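You operate a simulated robot arm through the tools that you are given. There is no shell and no other tool. Be economical: measure what you need, move in short steps, check, and stop when the job is done.

You are at the controls of a simulated two-armed robot. One attempt, no reset.

JOB
Take the wiping rag from the top of the zinc table and lay it out flat on the top of the ply table.

Only the result counts: the job must be done as asked and must still hold three seconds after the hand-in. Knocking over, shifting, dropping, spilling or breaking anything else fails it.

ROBOT AND FRAMES
Two 7-joint arms with two-finger parallel grippers on one trunk, on a base that drives. Base frame: it is fixed to the floor where the robot stands at the start and does not move with it; the origin is under the middle of the robot, x ahead of it, y to its left, z up. Lengths are in m, angles in rad, forces in N, time in s.
The left shoulder is at the start at [0.07, 0.163, 1.07], the right one opposite. Places, roughly: top of the ply table [0.6, -1.9, 0.8]. Payload 3.43 kg a hand.
The TCP of each hand is the grasp point between the finger pads, 0.034 m short of the fingertips. In the tool frame z runs along the fingers and y along their closing line. The gripper opens to 0.128 m. The fingers are 0.024 m wide and 0.012 m thick; the gripper's body (0.048 by 0.13 m) begins 0.096 m behind the TCP.
Orientation is that of the tool frame in the base frame, as a unit quaternion [x, y, z, w]. With the fingers straight down and closing along the base's y, the tool's x points along the base's -x, its y along +y and its z along -z.

CONTROLS
- The arms move only by the tool send_rows. It takes "left_commands", "right_commands" or both (then of equal length, played together; a hand with none holds still); each is a list of rows, each an object of numbers (a shift or turn left out is 0, a gripper value left out holds the last): "ax", "ay", "az": the turn, a rotation vector about the tool's x, y, z in units of 8 degrees (1.0 is 8 degrees); "x", "y", "z": the shift along the tool's x, y, z in units of 40 mm (1.0 is 40 mm); "jaw": the finger opening in m, from 0 to 0.128. In form: [{"ax": .., "ay": .., "az": .., "x": .., "y": .., "z": .., "jaw": ..}, ...]. A call has 1 to 8 rows; each row shifts and turns the commanded pose from where the row before left it, along the tool's axes as they then stand. A call with a number of a shift or a turn outside -1 to 1 is refused whole. Rows are played at 5 a second. More than 0.05 m and 0.15 rad between two rows, or a gripper value outside its range, and nothing of the call is played. Where a pose cannot be reached the arm comes as near as it can. A force on the tool above 40 N (or 10 N above the force at the start of the call, whichever is more), or a blocked arm, ends the call early, and 0.2 s more pass. The fingers move at their own pace (about 0.153 m/s each) and stop on an object; they squeeze with about 39 N. The grip force told is the motor's: it shows also when the fingers shut on nothing. Time passes only in rows, and 0.2 s behind the last, so rows that do not move let the fingers close. It gives the time, the measured TCP pose, the force on the tool (base axes), the opening and the grip force at its end, in the units of the frame above (readings bear some noise), and new pictures: "views" is both (left out), scene, wrist or none (wrist: the cameras of the hands that moved).
- Cameras (640 x 400 px; columns grow to the right, rows downward): "scene" is now at [0.1485, -0.0111, 1.2911]; the picture's right is [0.03, -1.00, 0.00], its down [-0.59, -0.02, -0.81] and it looks along [0.81, 0.02, -0.59] (base axes); focal length 271 px, centre (320, 200). "left" rides on the left gripper at [0.076, 0.011, -0.16] in its tool frame; the picture's right is [-0.15, 0.99, 0.00], its down [-0.88, -0.13, -0.46] and it looks along [-0.45, -0.07, 0.89] (tool axes); focal length 234 px, centre (320, 200). "right" rides on the right gripper at [0.076, -0.011, -0.16] in its tool frame; the picture's right is [0.15, 0.99, 0.00], its down [-0.88, 0.13, -0.46] and it looks along [-0.45, 0.07, 0.89] (tool axes); focal length 234 px, centre (320, 200). There is no depth. A picture from a camera that has moved, and an enlarged one, comes with that camera's place and axes in the base frame and with its lens. The place of the scene camera against the robot may be out by one fixed shift of up to 0.018 m in any direction.
- move_column(by): slides the trunk up (or, below 0, down) by that many m; the arms and the scene camera ride with it, the base frame stays. It gives what a move gives, with no picture.
- roll_base(legs): drives the robot by 1 to 6 legs, each [ahead, left, turn to the left] in m, m and rad, along the robot's own axes; the way and the turn of a leg run together, so that a leg with both is an arc; at most 1.5 m and 3.142 rad a leg. The arms and the cameras ride along, it lands a little off, and it stops where it bumps. It gives what a move gives, and a new picture of the scene camera.
- pan_tilt(pan, tilt): turns the head with the scene camera to pan (to the left, within 1.501 rad either way) and tilt (down, from -0.506 to 1.204), counted from straight ahead of the robot. It gives what a move gives, and a new picture of the scene camera.
- zoom(camera, box): a new picture of the part [left, top, right, bottom] of that camera's present view, enlarged. The clock stands still meanwhile.
- hand_in(): hands the job in; it is judged then, once.

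Go step by step. Nothing tells you exact positions but the pictures and the camera data: compare them with the known pose of the tool, close in by small moves and look again before you grip or let go. The budget is 120 turns and 170 pictures, counting those below and the enlarged ones. Unless the task says otherwise, let go and move clear before handing in, and close with one line.

The tools are called after "Call:" by a JSON object that holds its "name" and its "arguments". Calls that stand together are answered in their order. send_rows: Moves the arms, as the interface text tells. Its arguments: {"type":"object","properties":{"left_commands":{"type":"array","items":{"type":"object","properties":{"ax":{"type":"number"},"ay":{"type":"number"},"az":{"type":"number"},"x":{"type":"number"},"y":{"type":"number"},"z":{"type":"number"},"jaw":{"type":"number"}}}},"right_commands":{"type":"array","items":{"type":"object","properties":{"ax":{"type":"number"},"ay":{"type":"number"},"az":{"type":"number"},"x":{"type":"number"},"y":{"type":"number"},"z":{"type":"number"},"jaw":{"type":"number"}}}},"views":{"type":"string","enum":["both","scene","wrist","none"]}},"required":[]} The other tools are called the same way: move_column (by) slides the trunk up or down; roll_base (legs) drives the base; pan_tilt (pan, tilt) turns the head that bears the scene camera; zoom (camera, box) takes an enlarged picture of a part of a camera's view; hand_in () hands the job in.

At the start:

```text
t: 0.0
left_eef_pos: [0.6649, 0.2792, 1.0622]
left_ee_rot: [0.0, 1.0, 0.0, -0.001]
left_wrist_force: [0.2, 0.2, 0.7]
left_grip_width: 0.1278
left_finger_force: 0.0
right_eef_pos: [0.5811, -0.3007, 1.0906]
right_ee_rot: [0.0, 1.0, 0.0, 0.0]
right_wrist_force: [1.0, 0.3, 0.5]
right_grip_width: 0.128
right_finger_force: 0.1
trunk travel left (down, up): [-0.55, 0.39]
robot x, y, heading: [-0.0016, 0.0011, 0.004]
head pan, tilt: [0.03, 0.634]
```

scene: 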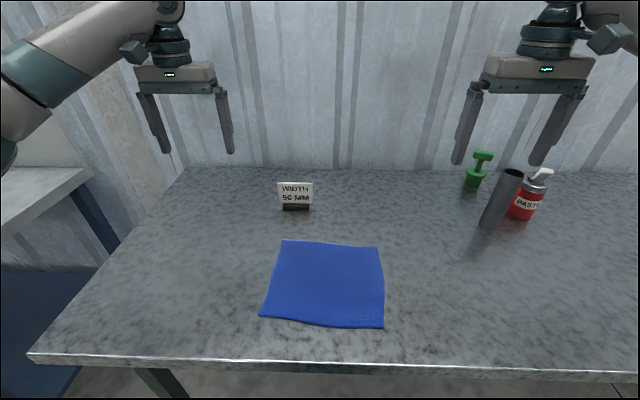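
right: 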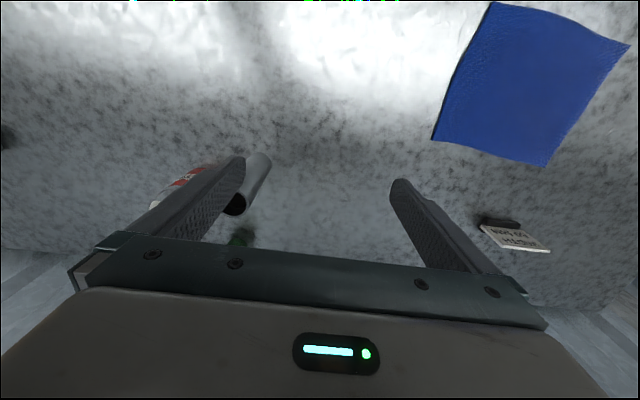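
left: 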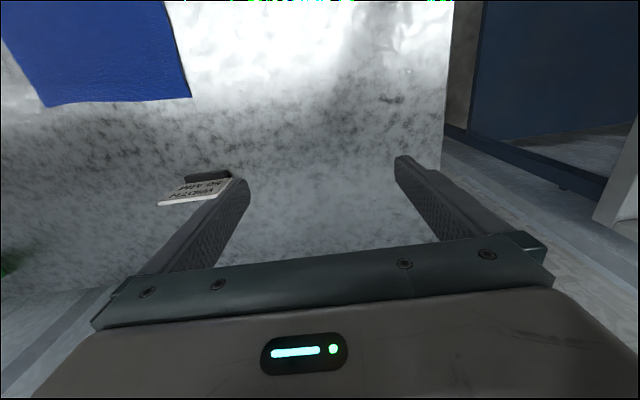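

The blue rag lies in front of me. Triangulating from the three cameras puts the zinc surface nearer z≈0.855 and the rag's far corners at about (0.58, 0.10) and (0.57, -0.11). First I turn both grippers a quarter turn so they close along base x.

Call:
{"name": "send_rows", "arguments": {"left_commands": [{"az": 1}, {"az": 1}, {"az": 1}, {"az": 1}, {"az": 1}, {"az": 1}, {"az": 1}, {"az": 1}], "right_commands": [{"az": -1}, {"az": -1}, {"az": -1}, {"az": -1}, {"az": -1}, {"az": -1}, {"az": -1}, {"az": -1}], "views": "none"}}

Call:
{"name": "send_rows", "arguments": {"left_commands": [{"az": 1}, {"az": 1}, {"az": 1}, {"az": 0.25}, {}], "right_commands": [{"az": -1}, {"az": -1}, {"az": -1}, {"az": -0.25}, {}], "views": "both"}}

```text
t: 1.8
left_eef_pos: [0.6653, 0.2811, 1.0618]
left_ee_rot: [0.53, 0.848, 0.0, 0.0]
left_wrist_force: [0.0, -0.7, 0.5]
left_grip_width: 0.1282
left_finger_force: 0.0
right_eef_pos: [0.5142, -0.239, 1.0695]
right_ee_rot: [-0.529, 0.848, 0.0, 0.0]
right_wrist_force: [-0.2, 0.4, 0.6]
right_grip_width: 0.128
right_finger_force: 0.1
right hand out of reach, approached as far as the arm can: row 6, 7, 8
trunk travel left (down, up): [-0.55, 0.39]
robot x, y, heading: [0.0008, -0.0006, 0.0]
head pan, tilt: [0.03, 0.634]
```

```text
t: 3.0
left_eef_pos: [0.667, 0.279, 1.0628]
left_ee_rot: [0.707, 0.707, 0.0, 0.0]
left_wrist_force: [0.5, -0.2, 1.4]
left_grip_width: 0.128
left_finger_force: 0.1
right_eef_pos: [0.4184, -0.1679, 1.0509]
right_ee_rot: [-0.706, 0.708, 0.0, 0.0]
right_wrist_force: [0.1, -0.2, -0.1]
right_grip_width: 0.128
right_finger_force: 0.0
right hand out of reach, approached as far as the arm can: row 1, 2, 3, 4
trunk travel left (down, up): [-0.55, 0.39]
robot x, y, heading: [0.0015, 0.0027, -0.002]
head pan, tilt: [0.03, 0.634]
camera scene: at [0.1485, -0.0111, 1.2911], right [0.03, -1.0, 0.0], down [-0.59, -0.02, -0.81], along [0.81, 0.02, -0.59], focal length 271 px, centre (320, 200)
camera right: at [0.4291, -0.2457, 1.2106], right [-0.99, -0.14, 0.0], down [-0.13, 0.88, 0.46], along [-0.07, 0.45, -0.89], focal length 234 px, centre (320, 200)
camera left: at [0.6785, 0.3551, 1.2222], right [0.99, -0.15, 0.0], down [-0.13, -0.88, 0.46], along [-0.07, -0.45, -0.89], focal length 234 px, centre (320, 200)
```

scene: 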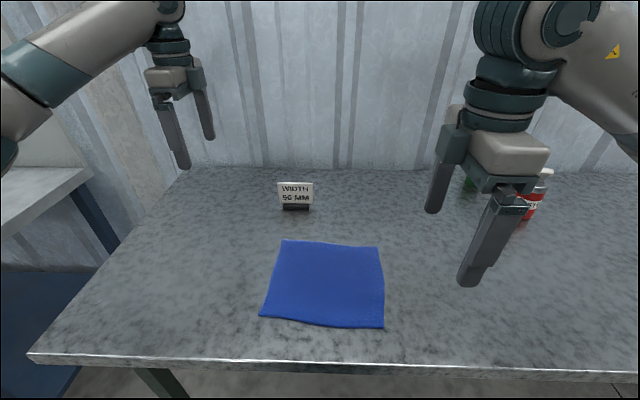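
right: 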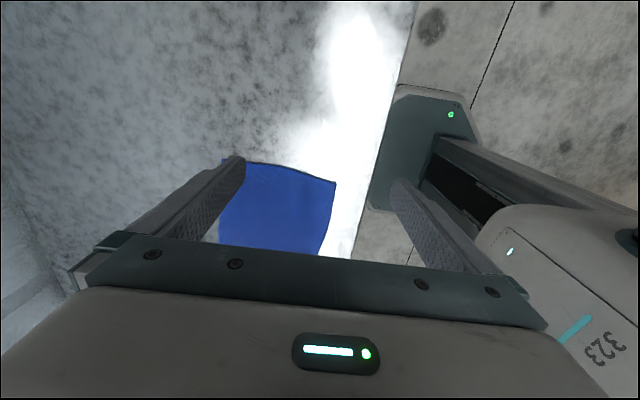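
left: 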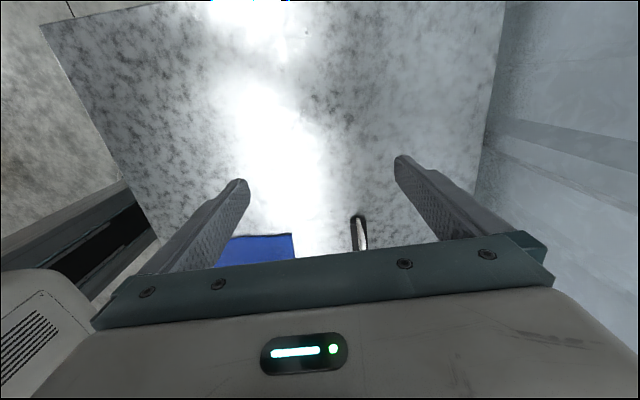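

The right hand reached the orientation but drifted toward me. I'll move both hands above the rag's far corners and see whether the right arm can hold there.

Call:
{"name": "send_rows", "arguments": {"left_commands": [{"x": -0.8, "y": -0.6}, {"x": -0.8, "y": -0.6}, {"x": -0.8, "y": -0.6}, {"x": -0.8, "y": -0.6}, {"x": -0.8, "y": -0.3}, {}], "right_commands": [{"x": -0.5, "y": -0.7}, {"x": -0.5, "y": -0.7}, {"x": -0.5, "y": -0.7}, {"x": -0.4, "y": -0.7}, {"y": -0.6}, {}], "views": "scene"}}

```text
t: 4.4
left_eef_pos: [0.5572, 0.121, 1.0646]
left_ee_rot: [0.706, 0.708, -0.001, 0.0]
left_wrist_force: [0.4, -0.3, -0.1]
left_grip_width: 0.128
left_finger_force: 0.0
right_eef_pos: [0.4698, -0.0624, 1.0402]
right_ee_rot: [-0.706, 0.708, -0.002, -0.001]
right_wrist_force: [0.5, 0.4, -0.1]
right_grip_width: 0.128
right_finger_force: 0.0
right hand out of reach, approached as far as the arm can: row 1, 2, 3, 4, 5
trunk travel left (down, up): [-0.55, 0.39]
robot x, y, heading: [-0.0025, 0.0032, 0.001]
head pan, tilt: [0.03, 0.634]
camera scene: at [0.1484, -0.01, 1.2911], right [0.03, -1.0, 0.0], down [-0.59, -0.02, -0.81], along [0.81, 0.02, -0.59], focal length 271 px, centre (320, 200)
```

scene: 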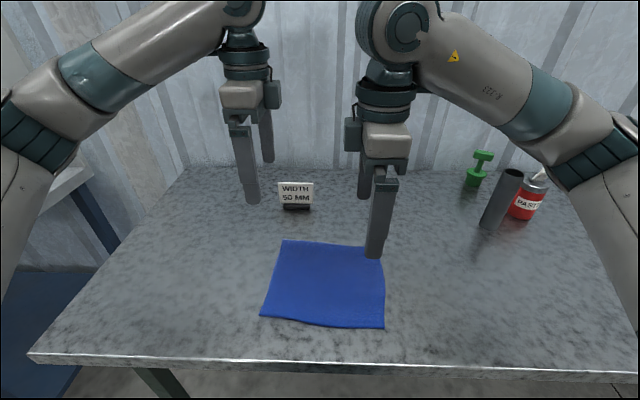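

The right arm is at a wrist limit this way round. I'll back it off sideways and turn it half a turn the other way, which gives the same closing line.

Call:
{"name": "send_rows", "arguments": {"right_commands": [{"x": 0.8}, {"x": 0.8}, {"az": 1}, {"az": 1}, {"az": 1}, {"az": 1}, {"az": 1}, {"az": 1}], "views": "none"}}

Call:
{"name": "send_rows", "arguments": {"right_commands": [{"az": 1}, {"az": 1}, {"az": 1}, {"az": 1}, {"az": 1}, {"az": 1}, {"az": 1}, {"az": 1}], "views": "none"}}

Call:
{"name": "send_rows", "arguments": {"right_commands": [{"az": 1}, {"az": 1}, {"az": 1}, {"az": 1}, {"az": 1}, {"az": 1}, {"az": 1}, {"az": 1}], "views": "scene"}}

```text
t: 6.2
left_eef_pos: [0.557, 0.1197, 1.0653]
left_ee_rot: [0.707, 0.708, -0.001, 0.001]
left_wrist_force: [0.0, 0.3, 0.3]
left_grip_width: 0.128
left_finger_force: 0.0
right_eef_pos: [0.4479, -0.118, 1.036]
right_ee_rot: [-0.357, 0.934, 0.0, 0.0]
right_wrist_force: [0.2, -0.8, 0.4]
right_grip_width: 0.1284
right_finger_force: 0.0
right hand out of reach, approached as far as the arm can: row 1, 2
trunk travel left (down, up): [-0.55, 0.39]
robot x, y, heading: [0.0024, 0.0005, 0.002]
head pan, tilt: [0.03, 0.634]
```

```text
t: 8.0
left_eef_pos: [0.5574, 0.1202, 1.0652]
left_ee_rot: [0.706, 0.708, 0.0, 0.0]
left_wrist_force: [-0.3, -0.4, 0.8]
left_grip_width: 0.1279
left_finger_force: 0.1
right_eef_pos: [0.4495, -0.1184, 1.0382]
right_ee_rot: [0.191, 0.982, 0.0, 0.001]
right_wrist_force: [0.5, -0.5, -0.3]
right_grip_width: 0.1278
right_finger_force: 0.0
trunk travel left (down, up): [-0.55, 0.39]
robot x, y, heading: [0.0024, -0.0013, 0.004]
head pan, tilt: [0.03, 0.634]
```

```text
t: 9.8
left_eef_pos: [0.5567, 0.119, 1.0658]
left_ee_rot: [0.706, 0.708, 0.0, 0.0]
left_wrist_force: [-1.1, -0.2, -0.4]
left_grip_width: 0.1281
left_finger_force: 0.0
right_eef_pos: [0.4482, -0.119, 1.0371]
right_ee_rot: [0.682, 0.731, 0.0, 0.0]
right_wrist_force: [-0.2, 0.7, 0.7]
right_grip_width: 0.1281
right_finger_force: 0.1
trunk travel left (down, up): [-0.55, 0.39]
robot x, y, heading: [-0.0032, 0.0034, -0.004]
head pan, tilt: [0.03, 0.634]
camera scene: at [0.1484, -0.0111, 1.2911], right [0.03, -1.0, 0.0], down [-0.59, -0.02, -0.81], along [0.81, 0.02, -0.59], focal length 271 px, centre (320, 200)
```

scene: 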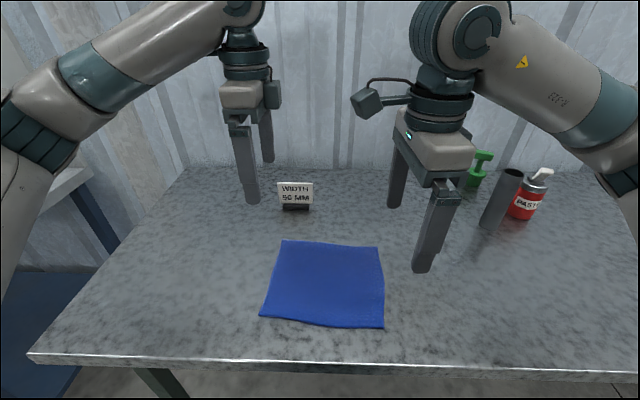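

That worked; both tools now have x along base +y and y along base +x. I move both above the far corners, partly closed.

Call:
{"name": "send_rows", "arguments": {"left_commands": [{"x": -0.4, "z": 0.6, "jaw": 0.06}, {"x": -0.45, "z": 0.6}, {"y": -0.2, "z": 0.6}, {"y": -0.2, "z": 0.6}, {}], "right_commands": [{"az": 0.5, "jaw": 0.06}, {"x": 0.3, "y": 0.8, "z": 0.4}, {"x": 0.3, "y": 0.8, "z": 0.5}, {"x": 0.1, "y": 0.7, "z": 0.5}, {"z": 0.3}], "views": "both"}}

```text
t: 11.0
left_eef_pos: [0.541, 0.0852, 0.967]
left_ee_rot: [0.707, 0.708, 0.001, 0.0]
left_wrist_force: [-0.2, -0.1, 0.0]
left_grip_width: 0.06
left_finger_force: 0.0
right_eef_pos: [0.5388, -0.0906, 0.9691]
right_ee_rot: [0.707, 0.707, 0.0, -0.001]
right_wrist_force: [0.8, -0.4, -0.2]
right_grip_width: 0.06
right_finger_force: 0.0
trunk travel left (down, up): [-0.55, 0.39]
robot x, y, heading: [0.001, -0.0001, -0.001]
head pan, tilt: [0.03, 0.634]
camera scene: at [0.1479, -0.0113, 1.2912], right [0.03, -1.0, 0.0], down [-0.59, -0.02, -0.81], along [0.81, 0.02, -0.59], focal length 271 px, centre (320, 200)
camera right: at [0.5264, -0.0158, 1.129], right [0.99, 0.15, 0.0], down [0.13, -0.88, 0.46], along [0.07, -0.45, -0.89], focal length 234 px, centre (320, 200)
camera left: at [0.5533, 0.1612, 1.1272], right [0.99, -0.14, 0.0], down [-0.13, -0.88, 0.46], along [-0.07, -0.45, -0.89], focal length 234 px, centre (320, 200)
```

scene: 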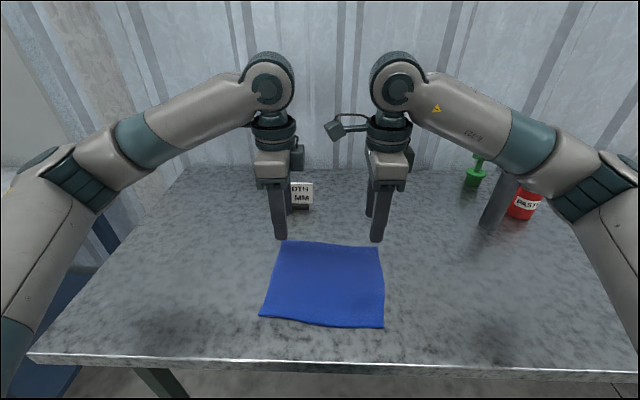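
right: 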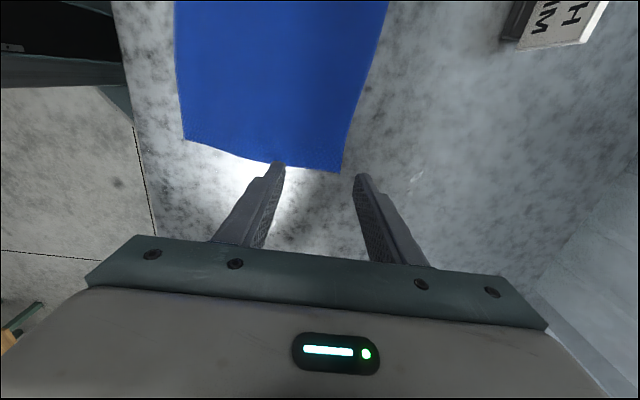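
left: 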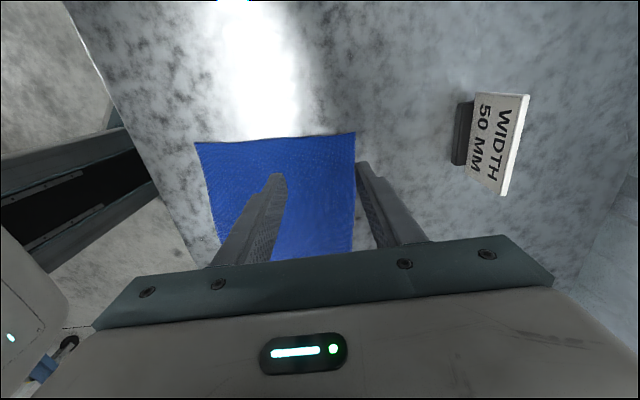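

Corners now measure A≈(0.584, 0.103) and B≈(0.567, -0.112) with the surface near 0.855. I shift the right hand slightly back and descend to just above the cloth.

Call:
{"name": "send_rows", "arguments": {"left_commands": [{"y": 0.08, "z": 0.5, "jaw": 0.05}, {"z": 0.5}, {"z": 0.4}, {}], "right_commands": [{"x": -0.1, "y": -0.25, "z": 0.5, "jaw": 0.05}, {"z": 0.5}, {"z": 0.45}, {}], "views": "both"}}

```text
t: 12.0
left_eef_pos: [0.5454, 0.0866, 0.9111]
left_ee_rot: [0.707, 0.707, 0.0, 0.0]
left_wrist_force: [-0.1, -0.6, 0.3]
left_grip_width: 0.0501
left_finger_force: 0.1
right_eef_pos: [0.5281, -0.0935, 0.9116]
right_ee_rot: [0.708, 0.707, 0.001, -0.001]
right_wrist_force: [0.2, -1.2, -0.1]
right_grip_width: 0.0501
right_finger_force: 0.0
trunk travel left (down, up): [-0.55, 0.39]
robot x, y, heading: [-0.0, 0.0021, -0.002]
head pan, tilt: [0.03, 0.634]
camera scene: at [0.1482, -0.0109, 1.2911], right [0.03, -1.0, 0.0], down [-0.59, -0.02, -0.81], along [0.81, 0.02, -0.59], focal length 271 px, centre (320, 200)
camera right: at [0.516, -0.0191, 1.07], right [0.99, 0.15, 0.0], down [0.13, -0.88, 0.46], along [0.07, -0.45, -0.89], focal length 234 px, centre (320, 200)
camera left: at [0.5569, 0.1621, 1.0711], right [0.99, -0.15, 0.0], down [-0.13, -0.88, 0.46], along [-0.07, -0.45, -0.89], focal length 234 px, centre (320, 200)
```

scene: 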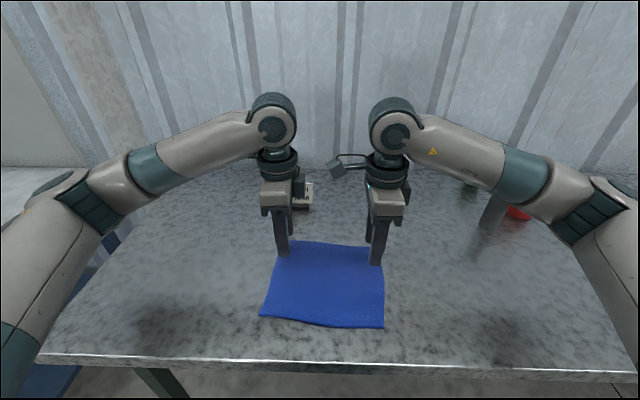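
right: 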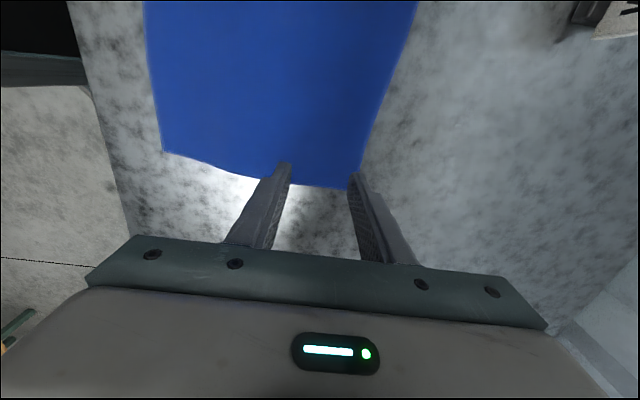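
left: 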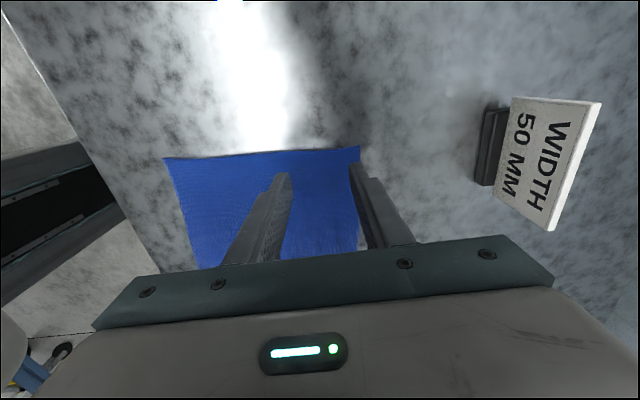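

The fingers are lined up just inside the far edge at both corners. I lower them to contact in small steps.

Call:
{"name": "send_rows", "arguments": {"left_commands": [{"y": -0.03, "z": 0.2}, {"z": 0.2}, {"z": 0.1}, {}], "right_commands": [{"x": 0.08, "y": 0.08, "z": 0.2}, {"z": 0.2}, {"z": 0.1}, {}], "views": "wrist"}}

```text
t: 13.0
left_eef_pos: [0.5429, 0.0856, 0.8906]
left_ee_rot: [0.707, 0.708, 0.0, 0.0]
left_wrist_force: [-0.2, -0.5, -0.7]
left_grip_width: 0.05
left_finger_force: 0.1
right_eef_pos: [0.5319, -0.0909, 0.8907]
right_ee_rot: [0.707, 0.707, -0.001, 0.001]
right_wrist_force: [-0.2, 0.5, 0.5]
right_grip_width: 0.05
right_finger_force: 0.0
trunk travel left (down, up): [-0.55, 0.39]
robot x, y, heading: [-0.0014, -0.0023, -0.001]
head pan, tilt: [0.03, 0.634]
camera right: at [0.5203, -0.0156, 1.0502], right [0.99, 0.15, 0.0], down [0.13, -0.88, 0.46], along [0.07, -0.45, -0.89], focal length 234 px, centre (320, 200)
camera left: at [0.5556, 0.1612, 1.0503], right [0.99, -0.15, 0.0], down [-0.13, -0.88, 0.46], along [-0.07, -0.45, -0.89], focal length 234 px, centre (320, 200)
```

right: 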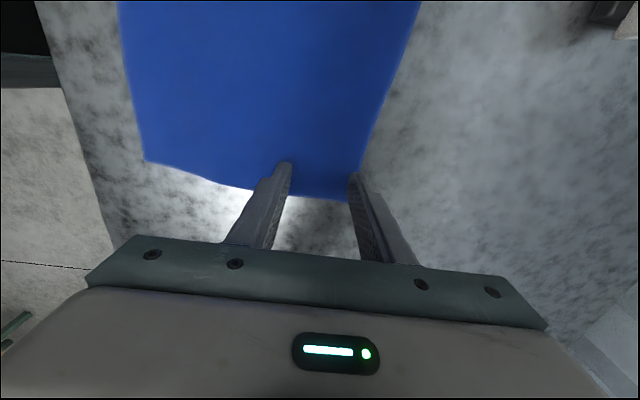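
left: 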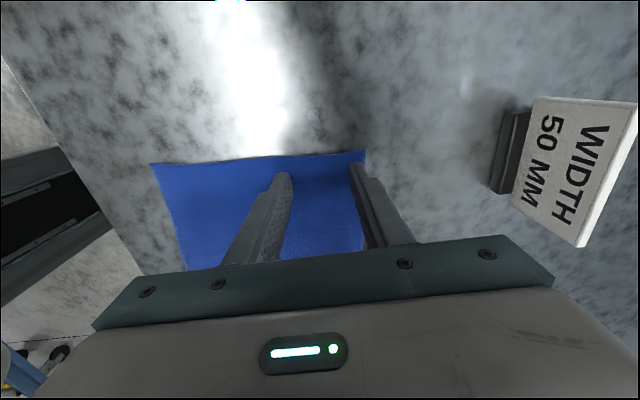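

Still no contact, so I keep descending in 3 mm steps.

Call:
{"name": "send_rows", "arguments": {"left_commands": [{"z": 0.08}, {"z": 0.08}, {}], "right_commands": [{"z": 0.08}, {"z": 0.08}, {}], "views": "none"}}

```text
t: 13.8
left_eef_pos: [0.5433, 0.086, 0.8874]
left_ee_rot: [0.706, 0.708, 0.001, 0.002]
left_wrist_force: [3.6, 0.9, 17.1]
left_grip_width: 0.0494
left_finger_force: 0.1
right_eef_pos: [0.5334, -0.0898, 0.8864]
right_ee_rot: [0.707, 0.707, 0.002, 0.001]
right_wrist_force: [0.8, -1.5, 17.9]
right_grip_width: 0.05
right_finger_force: 0.0
trunk travel left (down, up): [-0.55, 0.39]
robot x, y, heading: [-0.0021, 0.0009, 0.003]
head pan, tilt: [0.03, 0.634]
```

Both tips touch at TCP z≈0.887 with about 17 N, which confirms the surface at 0.853. I close the jaws to gather a lip.

Call:
{"name": "send_rows", "arguments": {"left_commands": [{"jaw": 0.035}, {"jaw": 0.02}, {"jaw": 0.008}, {"jaw": 0}, {}, {}], "right_commands": [{"jaw": 0.035}, {"jaw": 0.02}, {"jaw": 0.008}, {"jaw": 0}, {}, {}], "views": "wrist"}}

```text
t: 15.2
left_eef_pos: [0.5398, 0.0839, 0.8876]
left_ee_rot: [0.707, 0.708, 0.001, 0.001]
left_wrist_force: [-3.1, -4.1, 25.3]
left_grip_width: 0.0045
left_finger_force: 38.7
right_eef_pos: [0.5307, -0.0909, 0.8859]
right_ee_rot: [0.707, 0.707, 0.003, 0.001]
right_wrist_force: [2.8, 3.3, 22.7]
right_grip_width: 0.0044
right_finger_force: 38.5
trunk travel left (down, up): [-0.55, 0.39]
robot x, y, heading: [-0.0016, 0.0002, 0.001]
head pan, tilt: [0.03, 0.634]
camera right: at [0.5182, -0.0159, 1.0467], right [0.99, 0.15, 0.0], down [0.13, -0.88, 0.46], along [0.07, -0.45, -0.89], focal length 234 px, centre (320, 200)
camera left: at [0.552, 0.1605, 1.0464], right [0.99, -0.15, 0.0], down [-0.13, -0.88, 0.46], along [-0.06, -0.45, -0.89], focal length 234 px, centre (320, 200)
```

right: 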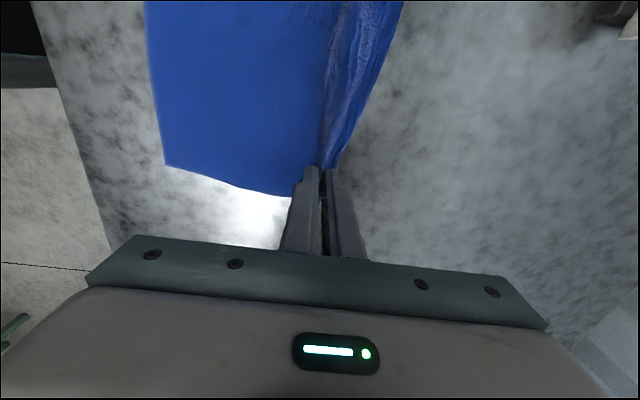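
left: 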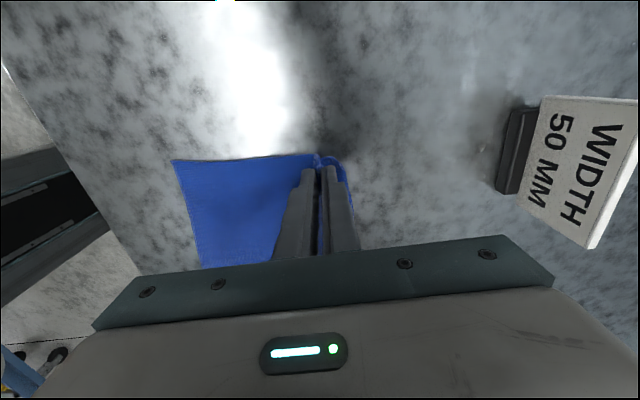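

Both hands hold a doubled lip (4.5 mm). I lift straight up.

Call:
{"name": "send_rows", "arguments": {"left_commands": [{"z": -0.3}, {"z": -0.7}, {"z": -0.9}, {"z": -0.9}, {"z": -0.9}, {"z": -0.9}, {"z": -0.9}, {}], "right_commands": [{"z": -0.3}, {"z": -0.7}, {"z": -0.9}, {"z": -0.9}, {"z": -0.9}, {"z": -0.9}, {"z": -0.9}, {}], "views": "both"}}

```text
t: 17.0
left_eef_pos: [0.5429, 0.0869, 1.1044]
left_ee_rot: [0.707, 0.708, -0.001, 0.0]
left_wrist_force: [-0.7, -3.0, -1.7]
left_grip_width: 0.0044
left_finger_force: 38.6
right_eef_pos: [0.5353, -0.0898, 1.1055]
right_ee_rot: [0.707, 0.707, 0.0, -0.001]
right_wrist_force: [0.2, 3.5, -0.5]
right_grip_width: 0.0042
right_finger_force: 38.5
trunk travel left (down, up): [-0.55, 0.39]
robot x, y, heading: [0.0001, 0.0049, 0.003]
head pan, tilt: [0.03, 0.634]
camera scene: at [0.1499, -0.0111, 1.2908], right [0.03, -1.0, 0.0], down [-0.59, -0.02, -0.81], along [0.81, 0.02, -0.59], focal length 271 px, centre (320, 200)
camera right: at [0.5227, -0.0146, 1.2658], right [0.99, 0.15, 0.0], down [0.13, -0.88, 0.46], along [0.06, -0.45, -0.89], focal length 234 px, centre (320, 200)
camera left: at [0.5554, 0.1634, 1.2639], right [0.99, -0.15, 0.0], down [-0.13, -0.88, 0.46], along [-0.07, -0.45, -0.89], focal length 234 px, centre (320, 200)
```

scene: 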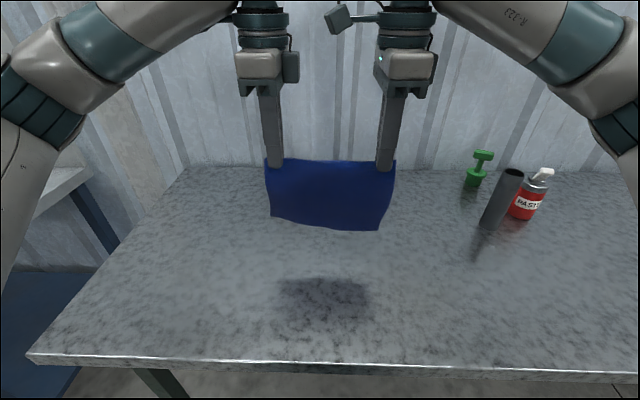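
right: 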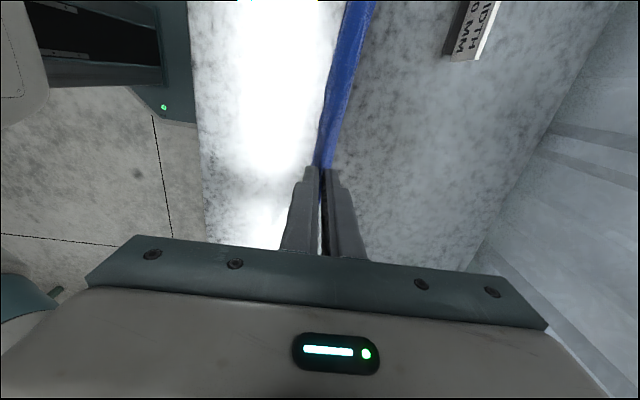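
left: 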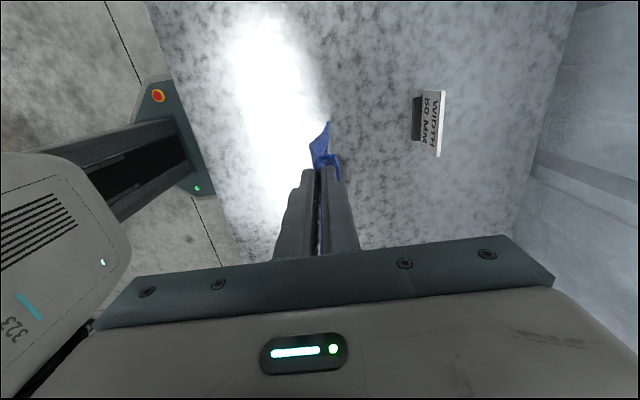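

The rag hangs cleanly between the hands. I now look right for the ply table and the way there.

Call:
{"name": "pan_tilt", "arguments": {"pan": -1.2, "tilt": 0.5}}

```text
t: 18.4
left_eef_pos: [0.5419, 0.0882, 1.1047]
left_ee_rot: [0.707, 0.707, 0.0, 0.0]
left_wrist_force: [-0.7, -3.4, 0.3]
left_grip_width: 0.0045
left_finger_force: 39.0
right_eef_pos: [0.5339, -0.0889, 1.1064]
right_ee_rot: [0.707, 0.707, 0.001, 0.0]
right_wrist_force: [0.5, 2.5, -0.4]
right_grip_width: 0.004
right_finger_force: 38.9
trunk travel left (down, up): [-0.55, 0.39]
robot x, y, heading: [0.0007, -0.0004, -0.001]
head pan, tilt: [-1.201, 0.499]
camera scene: at [0.0942, -0.0984, 1.303], right [-0.93, -0.36, 0.0], down [-0.17, 0.45, -0.88], along [0.32, -0.82, -0.48], focal length 271 px, centre (320, 200)
```

scene: 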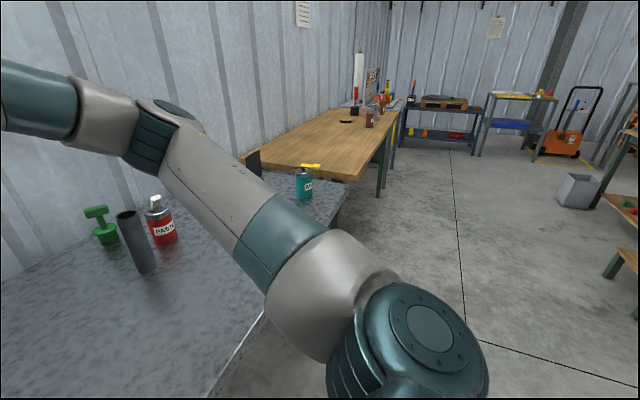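

The ply table is further right along the same wall and the aisle looks clear. I back off, then slide right.

Call:
{"name": "roll_base", "arguments": {"legs": [[-0.4, 0, 0], [0, -0.95, 0], [0, -0.9, 0]]}}

Call:
{"name": "pan_tilt", "arguments": {"pan": 0, "tilt": 0.55}}

```text
t: 29.8
left_eef_pos: [0.166, -1.7608, 1.1056]
left_ee_rot: [0.702, 0.712, 0.0, 0.0]
left_wrist_force: [-0.7, -4.1, 0.2]
left_grip_width: 0.0044
left_finger_force: 38.6
right_eef_pos: [0.1596, -1.9382, 1.1064]
right_ee_rot: [0.702, 0.712, 0.0, 0.0]
right_wrist_force: [-0.2, 3.5, 0.2]
right_grip_width: 0.0044
right_finger_force: 38.3
trunk travel left (down, up): [-0.55, 0.39]
robot x, y, heading: [-0.3768, -1.8565, 0.012]
head pan, tilt: [-1.201, 0.499]
camera scene: at [-0.2799, -1.9535, 1.303], right [-0.93, -0.37, 0.0], down [-0.18, 0.44, -0.88], along [0.33, -0.81, -0.48], focal length 271 px, centre (320, 200)
```

scene: 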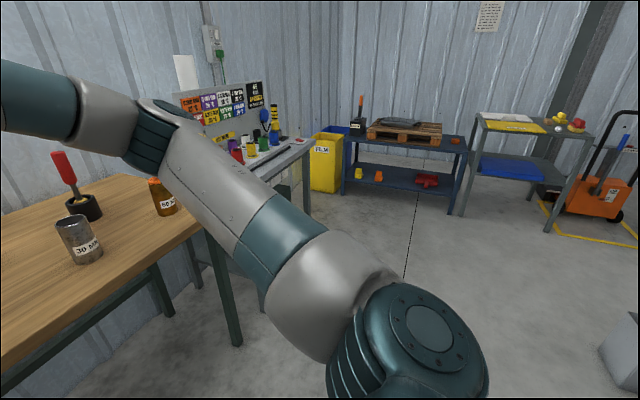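

```text
t: 31.2
left_eef_pos: [0.1665, -1.763, 1.1051]
left_ee_rot: [0.702, 0.712, 0.0, 0.0]
left_wrist_force: [0.3, -3.5, -0.3]
left_grip_width: 0.0042
left_finger_force: 38.6
right_eef_pos: [0.1591, -1.9395, 1.1067]
right_ee_rot: [0.703, 0.712, 0.0, 0.0]
right_wrist_force: [-0.3, 3.8, -0.1]
right_grip_width: 0.0042
right_finger_force: 38.4
trunk travel left (down, up): [-0.55, 0.39]
robot x, y, heading: [-0.3757, -1.8558, 0.01]
head pan, tilt: [0.0, 0.55]
camera scene: at [-0.224, -1.8679, 1.2984], right [0.01, -1.0, 0.0], down [-0.52, -0.01, -0.85], along [0.85, 0.01, -0.52], focal length 271 px, centre (320, 200)
```

scene: 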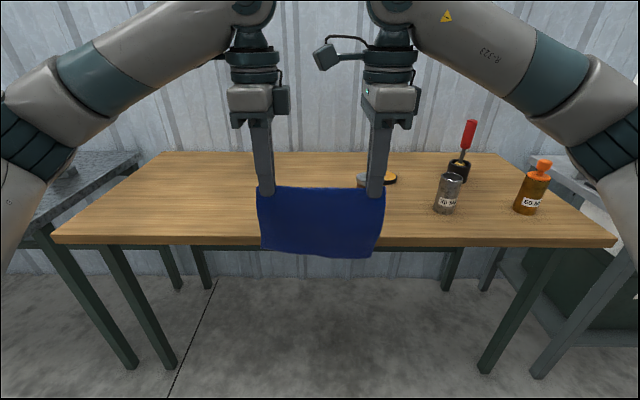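

The ply table's left-centre is clear; a disc, jar, bottle and screwdriver stand on its right. I raise the trunk a little for clearance, shift left about 0.16 m and drive in.

Call:
{"name": "move_column", "arguments": {"by": 0.06}}

Call:
{"name": "roll_base", "arguments": {"legs": [[0, 0.16, -0.01], [0.34, 0, 0]]}}

Call:
{"name": "zoom", "arguments": {"camera": "right", "box": [0, 0, 640, 400]}}

Call:
{"name": "zoom", "arguments": {"camera": "left", "box": [0, 0, 640, 400]}}

```text
t: 32.2
left_eef_pos: [0.1663, -1.7622, 1.1654]
left_ee_rot: [0.703, 0.711, -0.001, 0.002]
left_wrist_force: [1.0, -2.8, -0.4]
left_grip_width: 0.0042
left_finger_force: 38.5
right_eef_pos: [0.1597, -1.9381, 1.165]
right_ee_rot: [0.703, 0.711, 0.0, 0.0]
right_wrist_force: [-0.2, 3.2, -0.4]
right_grip_width: 0.0042
right_finger_force: 39.0
trunk travel left (down, up): [-0.61, 0.33]
robot x, y, heading: [-0.3761, -1.8569, 0.013]
head pan, tilt: [0.0, 0.55]
```

```text
t: 35.5
left_eef_pos: [0.5031, -1.612, 1.1661]
left_ee_rot: [0.711, 0.704, 0.0, 0.0]
left_wrist_force: [0.3, -3.4, -0.3]
left_grip_width: 0.004
left_finger_force: 38.9
right_eef_pos: [0.4929, -1.7895, 1.1673]
right_ee_rot: [0.71, 0.704, 0.0, 0.0]
right_wrist_force: [0.3, 3.4, -1.0]
right_grip_width: 0.0042
right_finger_force: 39.2
trunk travel left (down, up): [-0.61, 0.33]
robot x, y, heading: [-0.0384, -1.6949, -0.009]
head pan, tilt: [0.0, 0.55]
camera scene: at [0.1124, -1.7097, 1.3585], right [-0.01, -1.0, 0.0], down [-0.52, 0.0, -0.85], along [0.85, -0.01, -0.52], focal length 271 px, centre (320, 200)
```

scene: 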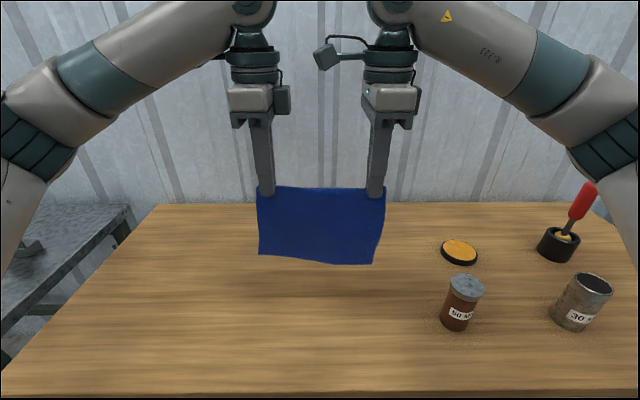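

```text
1.00 times, centred on (320, 200) of right
camera zoom: at [0.4823, -1.7142, 1.3265], right [0.99, 0.14, 0.0], down [0.12, -0.88, 0.46], along [0.06, -0.45, -0.89], focal length 234 px, centre (320, 200)
```

zoom: 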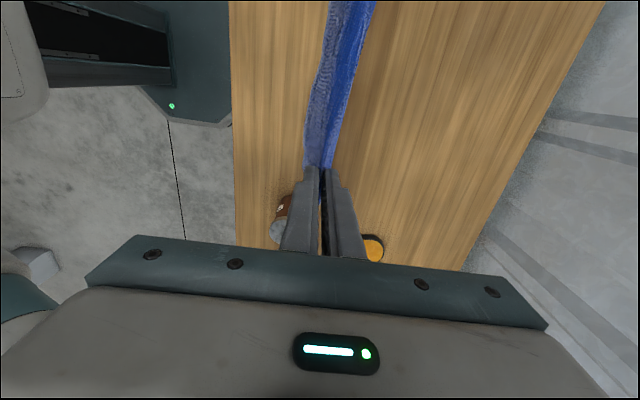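

```text
1.00 times, centred on (320, 200) of left
camera zoom: at [0.5169, -1.5364, 1.3246], right [0.99, -0.15, 0.0], down [-0.14, -0.88, 0.46], along [-0.07, -0.45, -0.89], focal length 234 px, centre (320, 200)
```

zoom: 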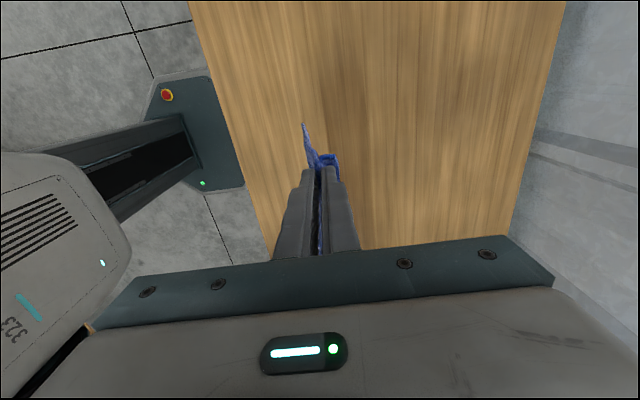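

Table is clear ahead: the jar and disc sit at y≈-2.0 and beyond, and the surface reads about 0.845. The cloth hangs about 0.15 m below the tips, so I lower until its bottom edge is just above the table.

Call:
{"name": "send_rows", "arguments": {"left_commands": [{"z": 0.6}, {"z": 0.7}, {"z": 0.7}, {"z": 0.6}, {"z": 0.2}, {}, {}], "right_commands": [{"z": 0.6}, {"z": 0.7}, {"z": 0.7}, {"z": 0.6}, {"z": 0.2}, {}, {}], "views": "both"}}

```text
t: 37.1
left_eef_pos: [0.5034, -1.6121, 1.0526]
left_ee_rot: [0.71, 0.704, 0.0, -0.001]
left_wrist_force: [-0.7, -3.2, -0.2]
left_grip_width: 0.0043
left_finger_force: 38.1
right_eef_pos: [0.494, -1.7916, 1.0535]
right_ee_rot: [0.711, 0.704, -0.001, 0.0]
right_wrist_force: [0.2, 3.9, -0.8]
right_grip_width: 0.0039
right_finger_force: 38.7
trunk travel left (down, up): [-0.61, 0.33]
robot x, y, heading: [-0.0381, -1.694, -0.009]
head pan, tilt: [0.0, 0.55]
camera scene: at [0.1125, -1.7098, 1.3584], right [-0.01, -1.0, 0.0], down [-0.52, 0.0, -0.85], along [0.85, -0.01, -0.52], focal length 271 px, centre (320, 200)
camera right: at [0.4823, -1.7154, 1.2132], right [0.99, 0.14, 0.0], down [0.12, -0.88, 0.46], along [0.06, -0.45, -0.89], focal length 234 px, centre (320, 200)
camera left: at [0.5168, -1.5369, 1.2117], right [0.99, -0.15, 0.0], down [-0.14, -0.88, 0.46], along [-0.07, -0.45, -0.89], focal length 234 px, centre (320, 200)
```

scene: 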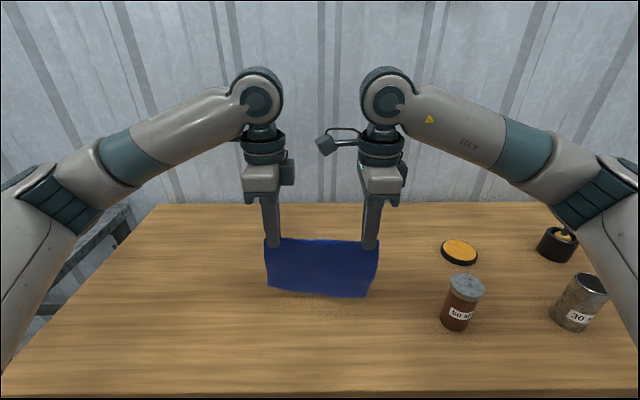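
right: 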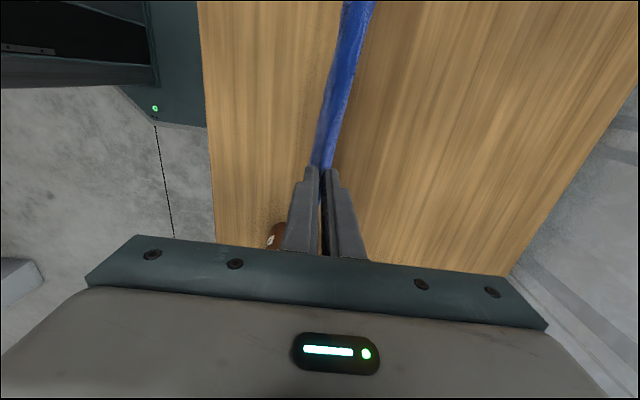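
left: 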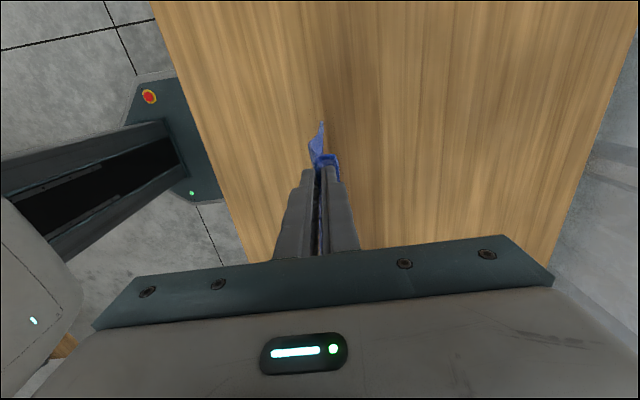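

The bottom edge is about 3 cm above the table. Now I lay it: forward and down together, trailing the cloth behind the hands.

Call:
{"name": "send_rows", "arguments": {"left_commands": [{"y": 0.27, "z": 0.27}, {"y": 0.27, "z": 0.27}, {"y": 0.27, "z": 0.27}, {"y": 0.27, "z": 0.27}, {"y": 0.27, "z": 0.27}, {"y": 0.27, "z": 0.27}, {"y": 0.27, "z": 0.27}, {"y": 0.27, "z": 0.27}], "right_commands": [{"y": 0.27, "z": 0.27}, {"y": 0.27, "z": 0.27}, {"y": 0.27, "z": 0.27}, {"y": 0.27, "z": 0.27}, {"y": 0.27, "z": 0.27}, {"y": 0.27, "z": 0.27}, {"y": 0.27, "z": 0.27}, {"y": 0.27, "z": 0.27}], "views": "scene"}}

```text
t: 38.9
left_eef_pos: [0.5911, -1.6134, 0.9664]
left_ee_rot: [0.71, 0.704, -0.001, 0.0]
left_wrist_force: [-0.1, -3.3, 0.4]
left_grip_width: 0.0043
left_finger_force: 38.9
right_eef_pos: [0.5815, -1.7914, 0.9664]
right_ee_rot: [0.71, 0.704, 0.0, -0.001]
right_wrist_force: [-0.2, 3.0, 0.5]
right_grip_width: 0.0041
right_finger_force: 38.8
trunk travel left (down, up): [-0.61, 0.33]
robot x, y, heading: [-0.0381, -1.6931, -0.012]
head pan, tilt: [0.0, 0.55]
camera scene: at [0.1133, -1.71, 1.3583], right [-0.01, -1.0, 0.0], down [-0.52, 0.01, -0.85], along [0.85, -0.01, -0.52], focal length 271 px, centre (320, 200)
```

scene: 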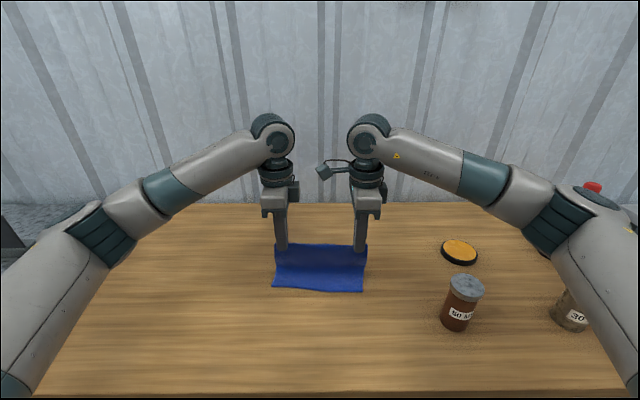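

The near part is lying on the table and trailing correctly; arms keep clear of the other items. I continue forward and down.

Call:
{"name": "send_rows", "arguments": {"left_commands": [{"y": 0.28, "z": 0.25}, {"y": 0.28, "z": 0.25}, {"y": 0.28, "z": 0.25}, {"y": 0.28, "z": 0.25}, {"y": 0.28, "z": 0.25}, {"y": 0.28, "z": 0.25}, {"y": 0.28, "z": 0.2}], "right_commands": [{"y": 0.28, "z": 0.25}, {"y": 0.28, "z": 0.25}, {"y": 0.28, "z": 0.25}, {"y": 0.28, "z": 0.25}, {"y": 0.28, "z": 0.25}, {"y": 0.28, "z": 0.25}, {"y": 0.28, "z": 0.2}], "views": "both"}}

```text
t: 40.5
left_eef_pos: [0.6681, -1.6126, 0.8985]
left_ee_rot: [0.71, 0.704, 0.0, -0.001]
left_wrist_force: [-0.4, -1.4, 1.0]
left_grip_width: 0.0044
left_finger_force: 38.9
right_eef_pos: [0.6586, -1.79, 0.9]
right_ee_rot: [0.71, 0.704, 0.0, -0.001]
right_wrist_force: [0.4, 1.5, -0.3]
right_grip_width: 0.0041
right_finger_force: 38.7
trunk travel left (down, up): [-0.61, 0.33]
robot x, y, heading: [-0.0397, -1.6932, -0.012]
head pan, tilt: [0.0, 0.55]
camera scene: at [0.1126, -1.7098, 1.3585], right [-0.01, -1.0, 0.0], down [-0.52, 0.0, -0.85], along [0.85, -0.01, -0.52], focal length 271 px, centre (320, 200)
camera right: at [0.6481, -1.7149, 1.0595], right [0.99, 0.14, 0.0], down [0.12, -0.88, 0.46], along [0.06, -0.45, -0.89], focal length 234 px, centre (320, 200)
camera left: at [0.6808, -1.5379, 1.0572], right [0.99, -0.16, 0.0], down [-0.14, -0.88, 0.46], along [-0.07, -0.45, -0.89], focal length 234 px, centre (320, 200)
```

scene: 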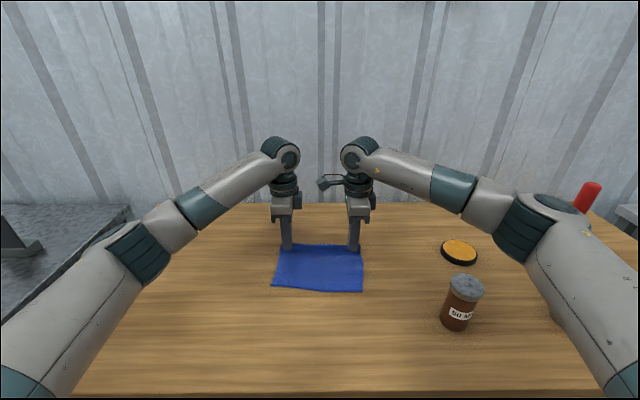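
right: 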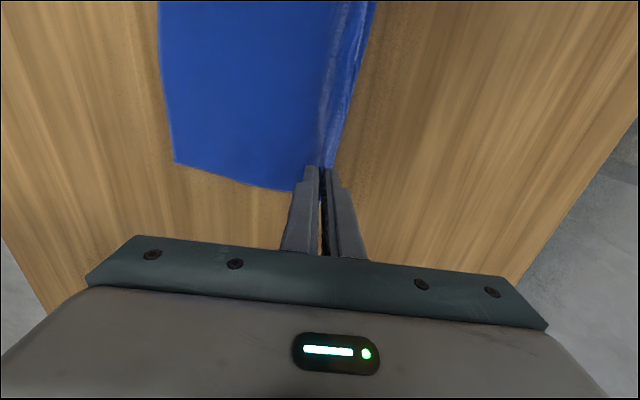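
left: 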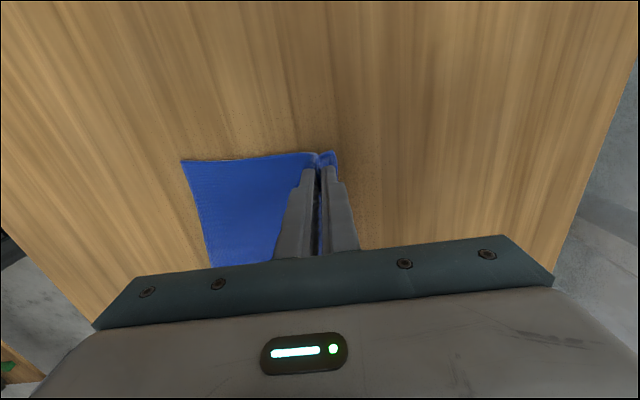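

Nearly down and flat. I lower to light contact with a small forward pull.

Call:
{"name": "send_rows", "arguments": {"left_commands": [{"y": 0.1, "z": 0.1}, {"y": 0.1, "z": 0.1}, {"z": 0.06}, {}], "right_commands": [{"y": 0.1, "z": 0.1}, {"y": 0.1, "z": 0.1}, {"z": 0.09}, {}], "views": "none"}}

```text
t: 41.5
left_eef_pos: [0.675, -1.6145, 0.8924]
left_ee_rot: [0.71, 0.704, 0.001, 0.001]
left_wrist_force: [3.9, -4.6, 22.5]
left_grip_width: 0.0048
left_finger_force: 39.0
right_eef_pos: [0.6649, -1.7901, 0.8898]
right_ee_rot: [0.71, 0.704, 0.001, 0.001]
right_wrist_force: [-0.4, 2.2, 0.4]
right_grip_width: 0.0042
right_finger_force: 38.8
trunk travel left (down, up): [-0.61, 0.33]
robot x, y, heading: [-0.0406, -1.6952, -0.012]
head pan, tilt: [0.0, 0.55]
```

Left touches with 22 N while the right is just short; I even them out.

Call:
{"name": "send_rows", "arguments": {"left_commands": [{"z": -0.03}, {}], "right_commands": [{"z": 0.08}, {"z": 0.04}], "views": "none"}}

```text
t: 42.1
left_eef_pos: [0.6747, -1.6134, 0.8914]
left_ee_rot: [0.71, 0.705, 0.001, 0.001]
left_wrist_force: [5.7, -4.8, 19.5]
left_grip_width: 0.0045
left_finger_force: 38.4
right_eef_pos: [0.6644, -1.7902, 0.887]
right_ee_rot: [0.71, 0.704, 0.003, 0.001]
right_wrist_force: [-1.1, 1.0, 13.1]
right_grip_width: 0.0038
right_finger_force: 38.7
trunk travel left (down, up): [-0.61, 0.33]
robot x, y, heading: [-0.0344, -1.6941, -0.007]
head pan, tilt: [0.0, 0.55]
```

Both are in light contact. I open the jaws gradually so the fingertips spread the lip back out.

Call:
{"name": "send_rows", "arguments": {"left_commands": [{"jaw": 0.012}, {"jaw": 0.022}, {"jaw": 0.032}, {"jaw": 0.042}, {"jaw": 0.05}, {}], "right_commands": [{"jaw": 0.012}, {"jaw": 0.022}, {"jaw": 0.032}, {"jaw": 0.042}, {"jaw": 0.05}, {}], "views": "wrist"}}

```text
t: 43.5
left_eef_pos: [0.675, -1.614, 0.8908]
left_ee_rot: [0.71, 0.704, 0.001, 0.001]
left_wrist_force: [-0.3, -0.4, 0.7]
left_grip_width: 0.0501
left_finger_force: 0.1
right_eef_pos: [0.6647, -1.7893, 0.8872]
right_ee_rot: [0.71, 0.704, 0.002, 0.001]
right_wrist_force: [6.1, -0.3, 30.9]
right_grip_width: 0.0418
right_finger_force: 0.1
trunk travel left (down, up): [-0.61, 0.33]
robot x, y, heading: [-0.0405, -1.6968, -0.013]
head pan, tilt: [0.0, 0.55]
camera right: at [0.653, -1.7146, 1.0466], right [0.99, 0.14, 0.0], down [0.12, -0.88, 0.46], along [0.07, -0.45, -0.89], focal length 234 px, centre (320, 200)
camera left: at [0.687, -1.5375, 1.0497], right [0.99, -0.15, 0.0], down [-0.14, -0.88, 0.46], along [-0.07, -0.45, -0.89], focal length 234 px, centre (320, 200)
```

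right: 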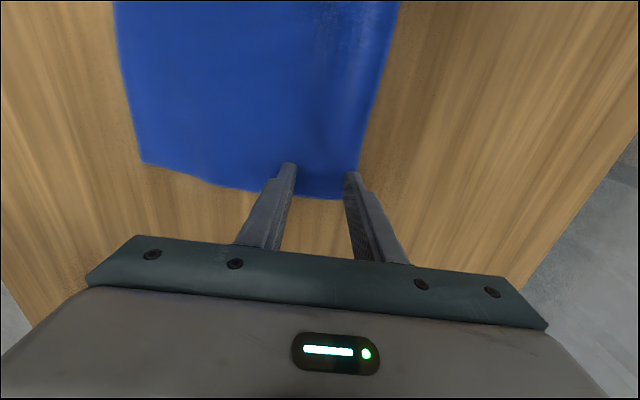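
left: 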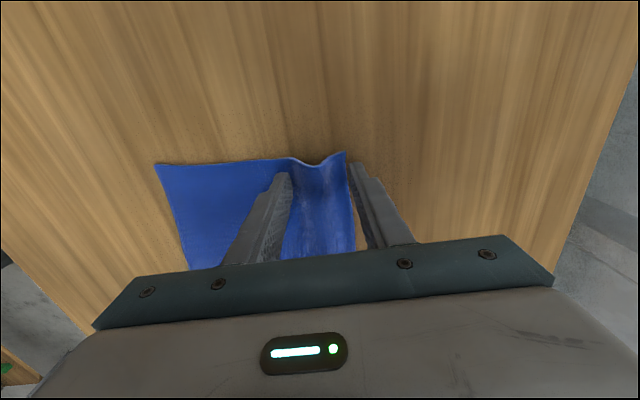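

The right corner is flat; the left has a small ridge. I lift both clear to see how it settles.

Call:
{"name": "send_rows", "arguments": {"left_commands": [{"z": -0.3}, {"z": -0.7}, {"z": -0.8}, {"z": -0.8}, {}], "right_commands": [{"z": -0.3}, {"z": -0.7}, {"z": -0.8}, {"z": -0.8}, {}], "views": "both"}}

```text
t: 44.7
left_eef_pos: [0.6775, -1.6145, 0.9949]
left_ee_rot: [0.71, 0.705, -0.001, -0.001]
left_wrist_force: [-0.5, 0.5, -0.1]
left_grip_width: 0.0503
left_finger_force: 0.1
right_eef_pos: [0.6672, -1.7903, 0.987]
right_ee_rot: [0.71, 0.704, 0.0, -0.001]
right_wrist_force: [-0.1, 0.3, 0.3]
right_grip_width: 0.0498
right_finger_force: 0.1
trunk travel left (down, up): [-0.61, 0.33]
robot x, y, heading: [-0.0415, -1.6934, -0.011]
head pan, tilt: [0.0, 0.55]
camera scene: at [0.1133, -1.7097, 1.3583], right [-0.01, -1.0, 0.0], down [-0.52, 0.0, -0.85], along [0.85, -0.01, -0.52], focal length 271 px, centre (320, 200)
camera right: at [0.6564, -1.7157, 1.1478], right [0.99, 0.14, 0.0], down [0.12, -0.88, 0.46], along [0.06, -0.45, -0.89], focal length 234 px, centre (320, 200)
camera left: at [0.6906, -1.5376, 1.1542], right [0.99, -0.15, 0.0], down [-0.14, -0.88, 0.46], along [-0.07, -0.45, -0.89], focal length 234 px, centre (320, 200)
```

scene: 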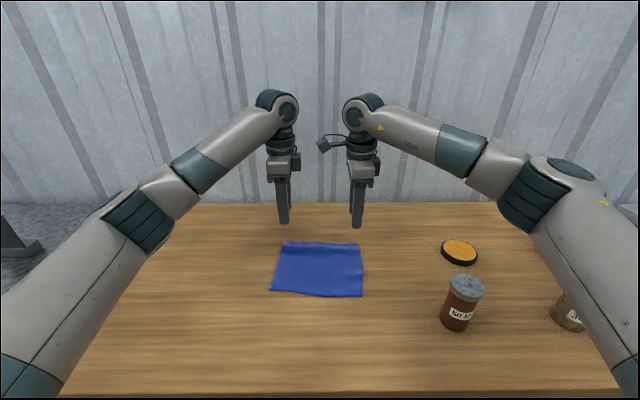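
right: 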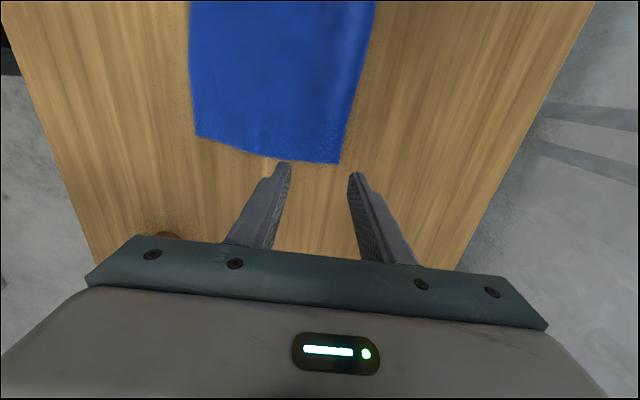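
left: 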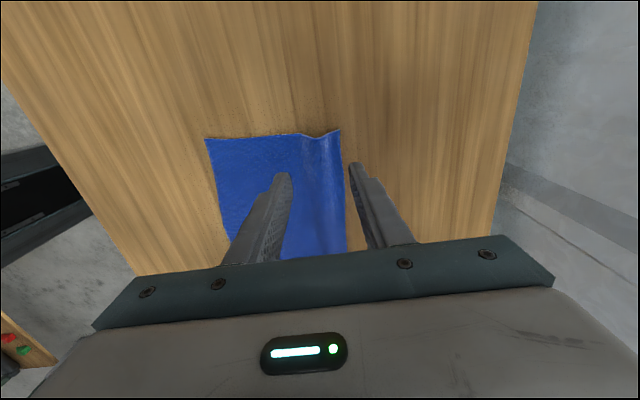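

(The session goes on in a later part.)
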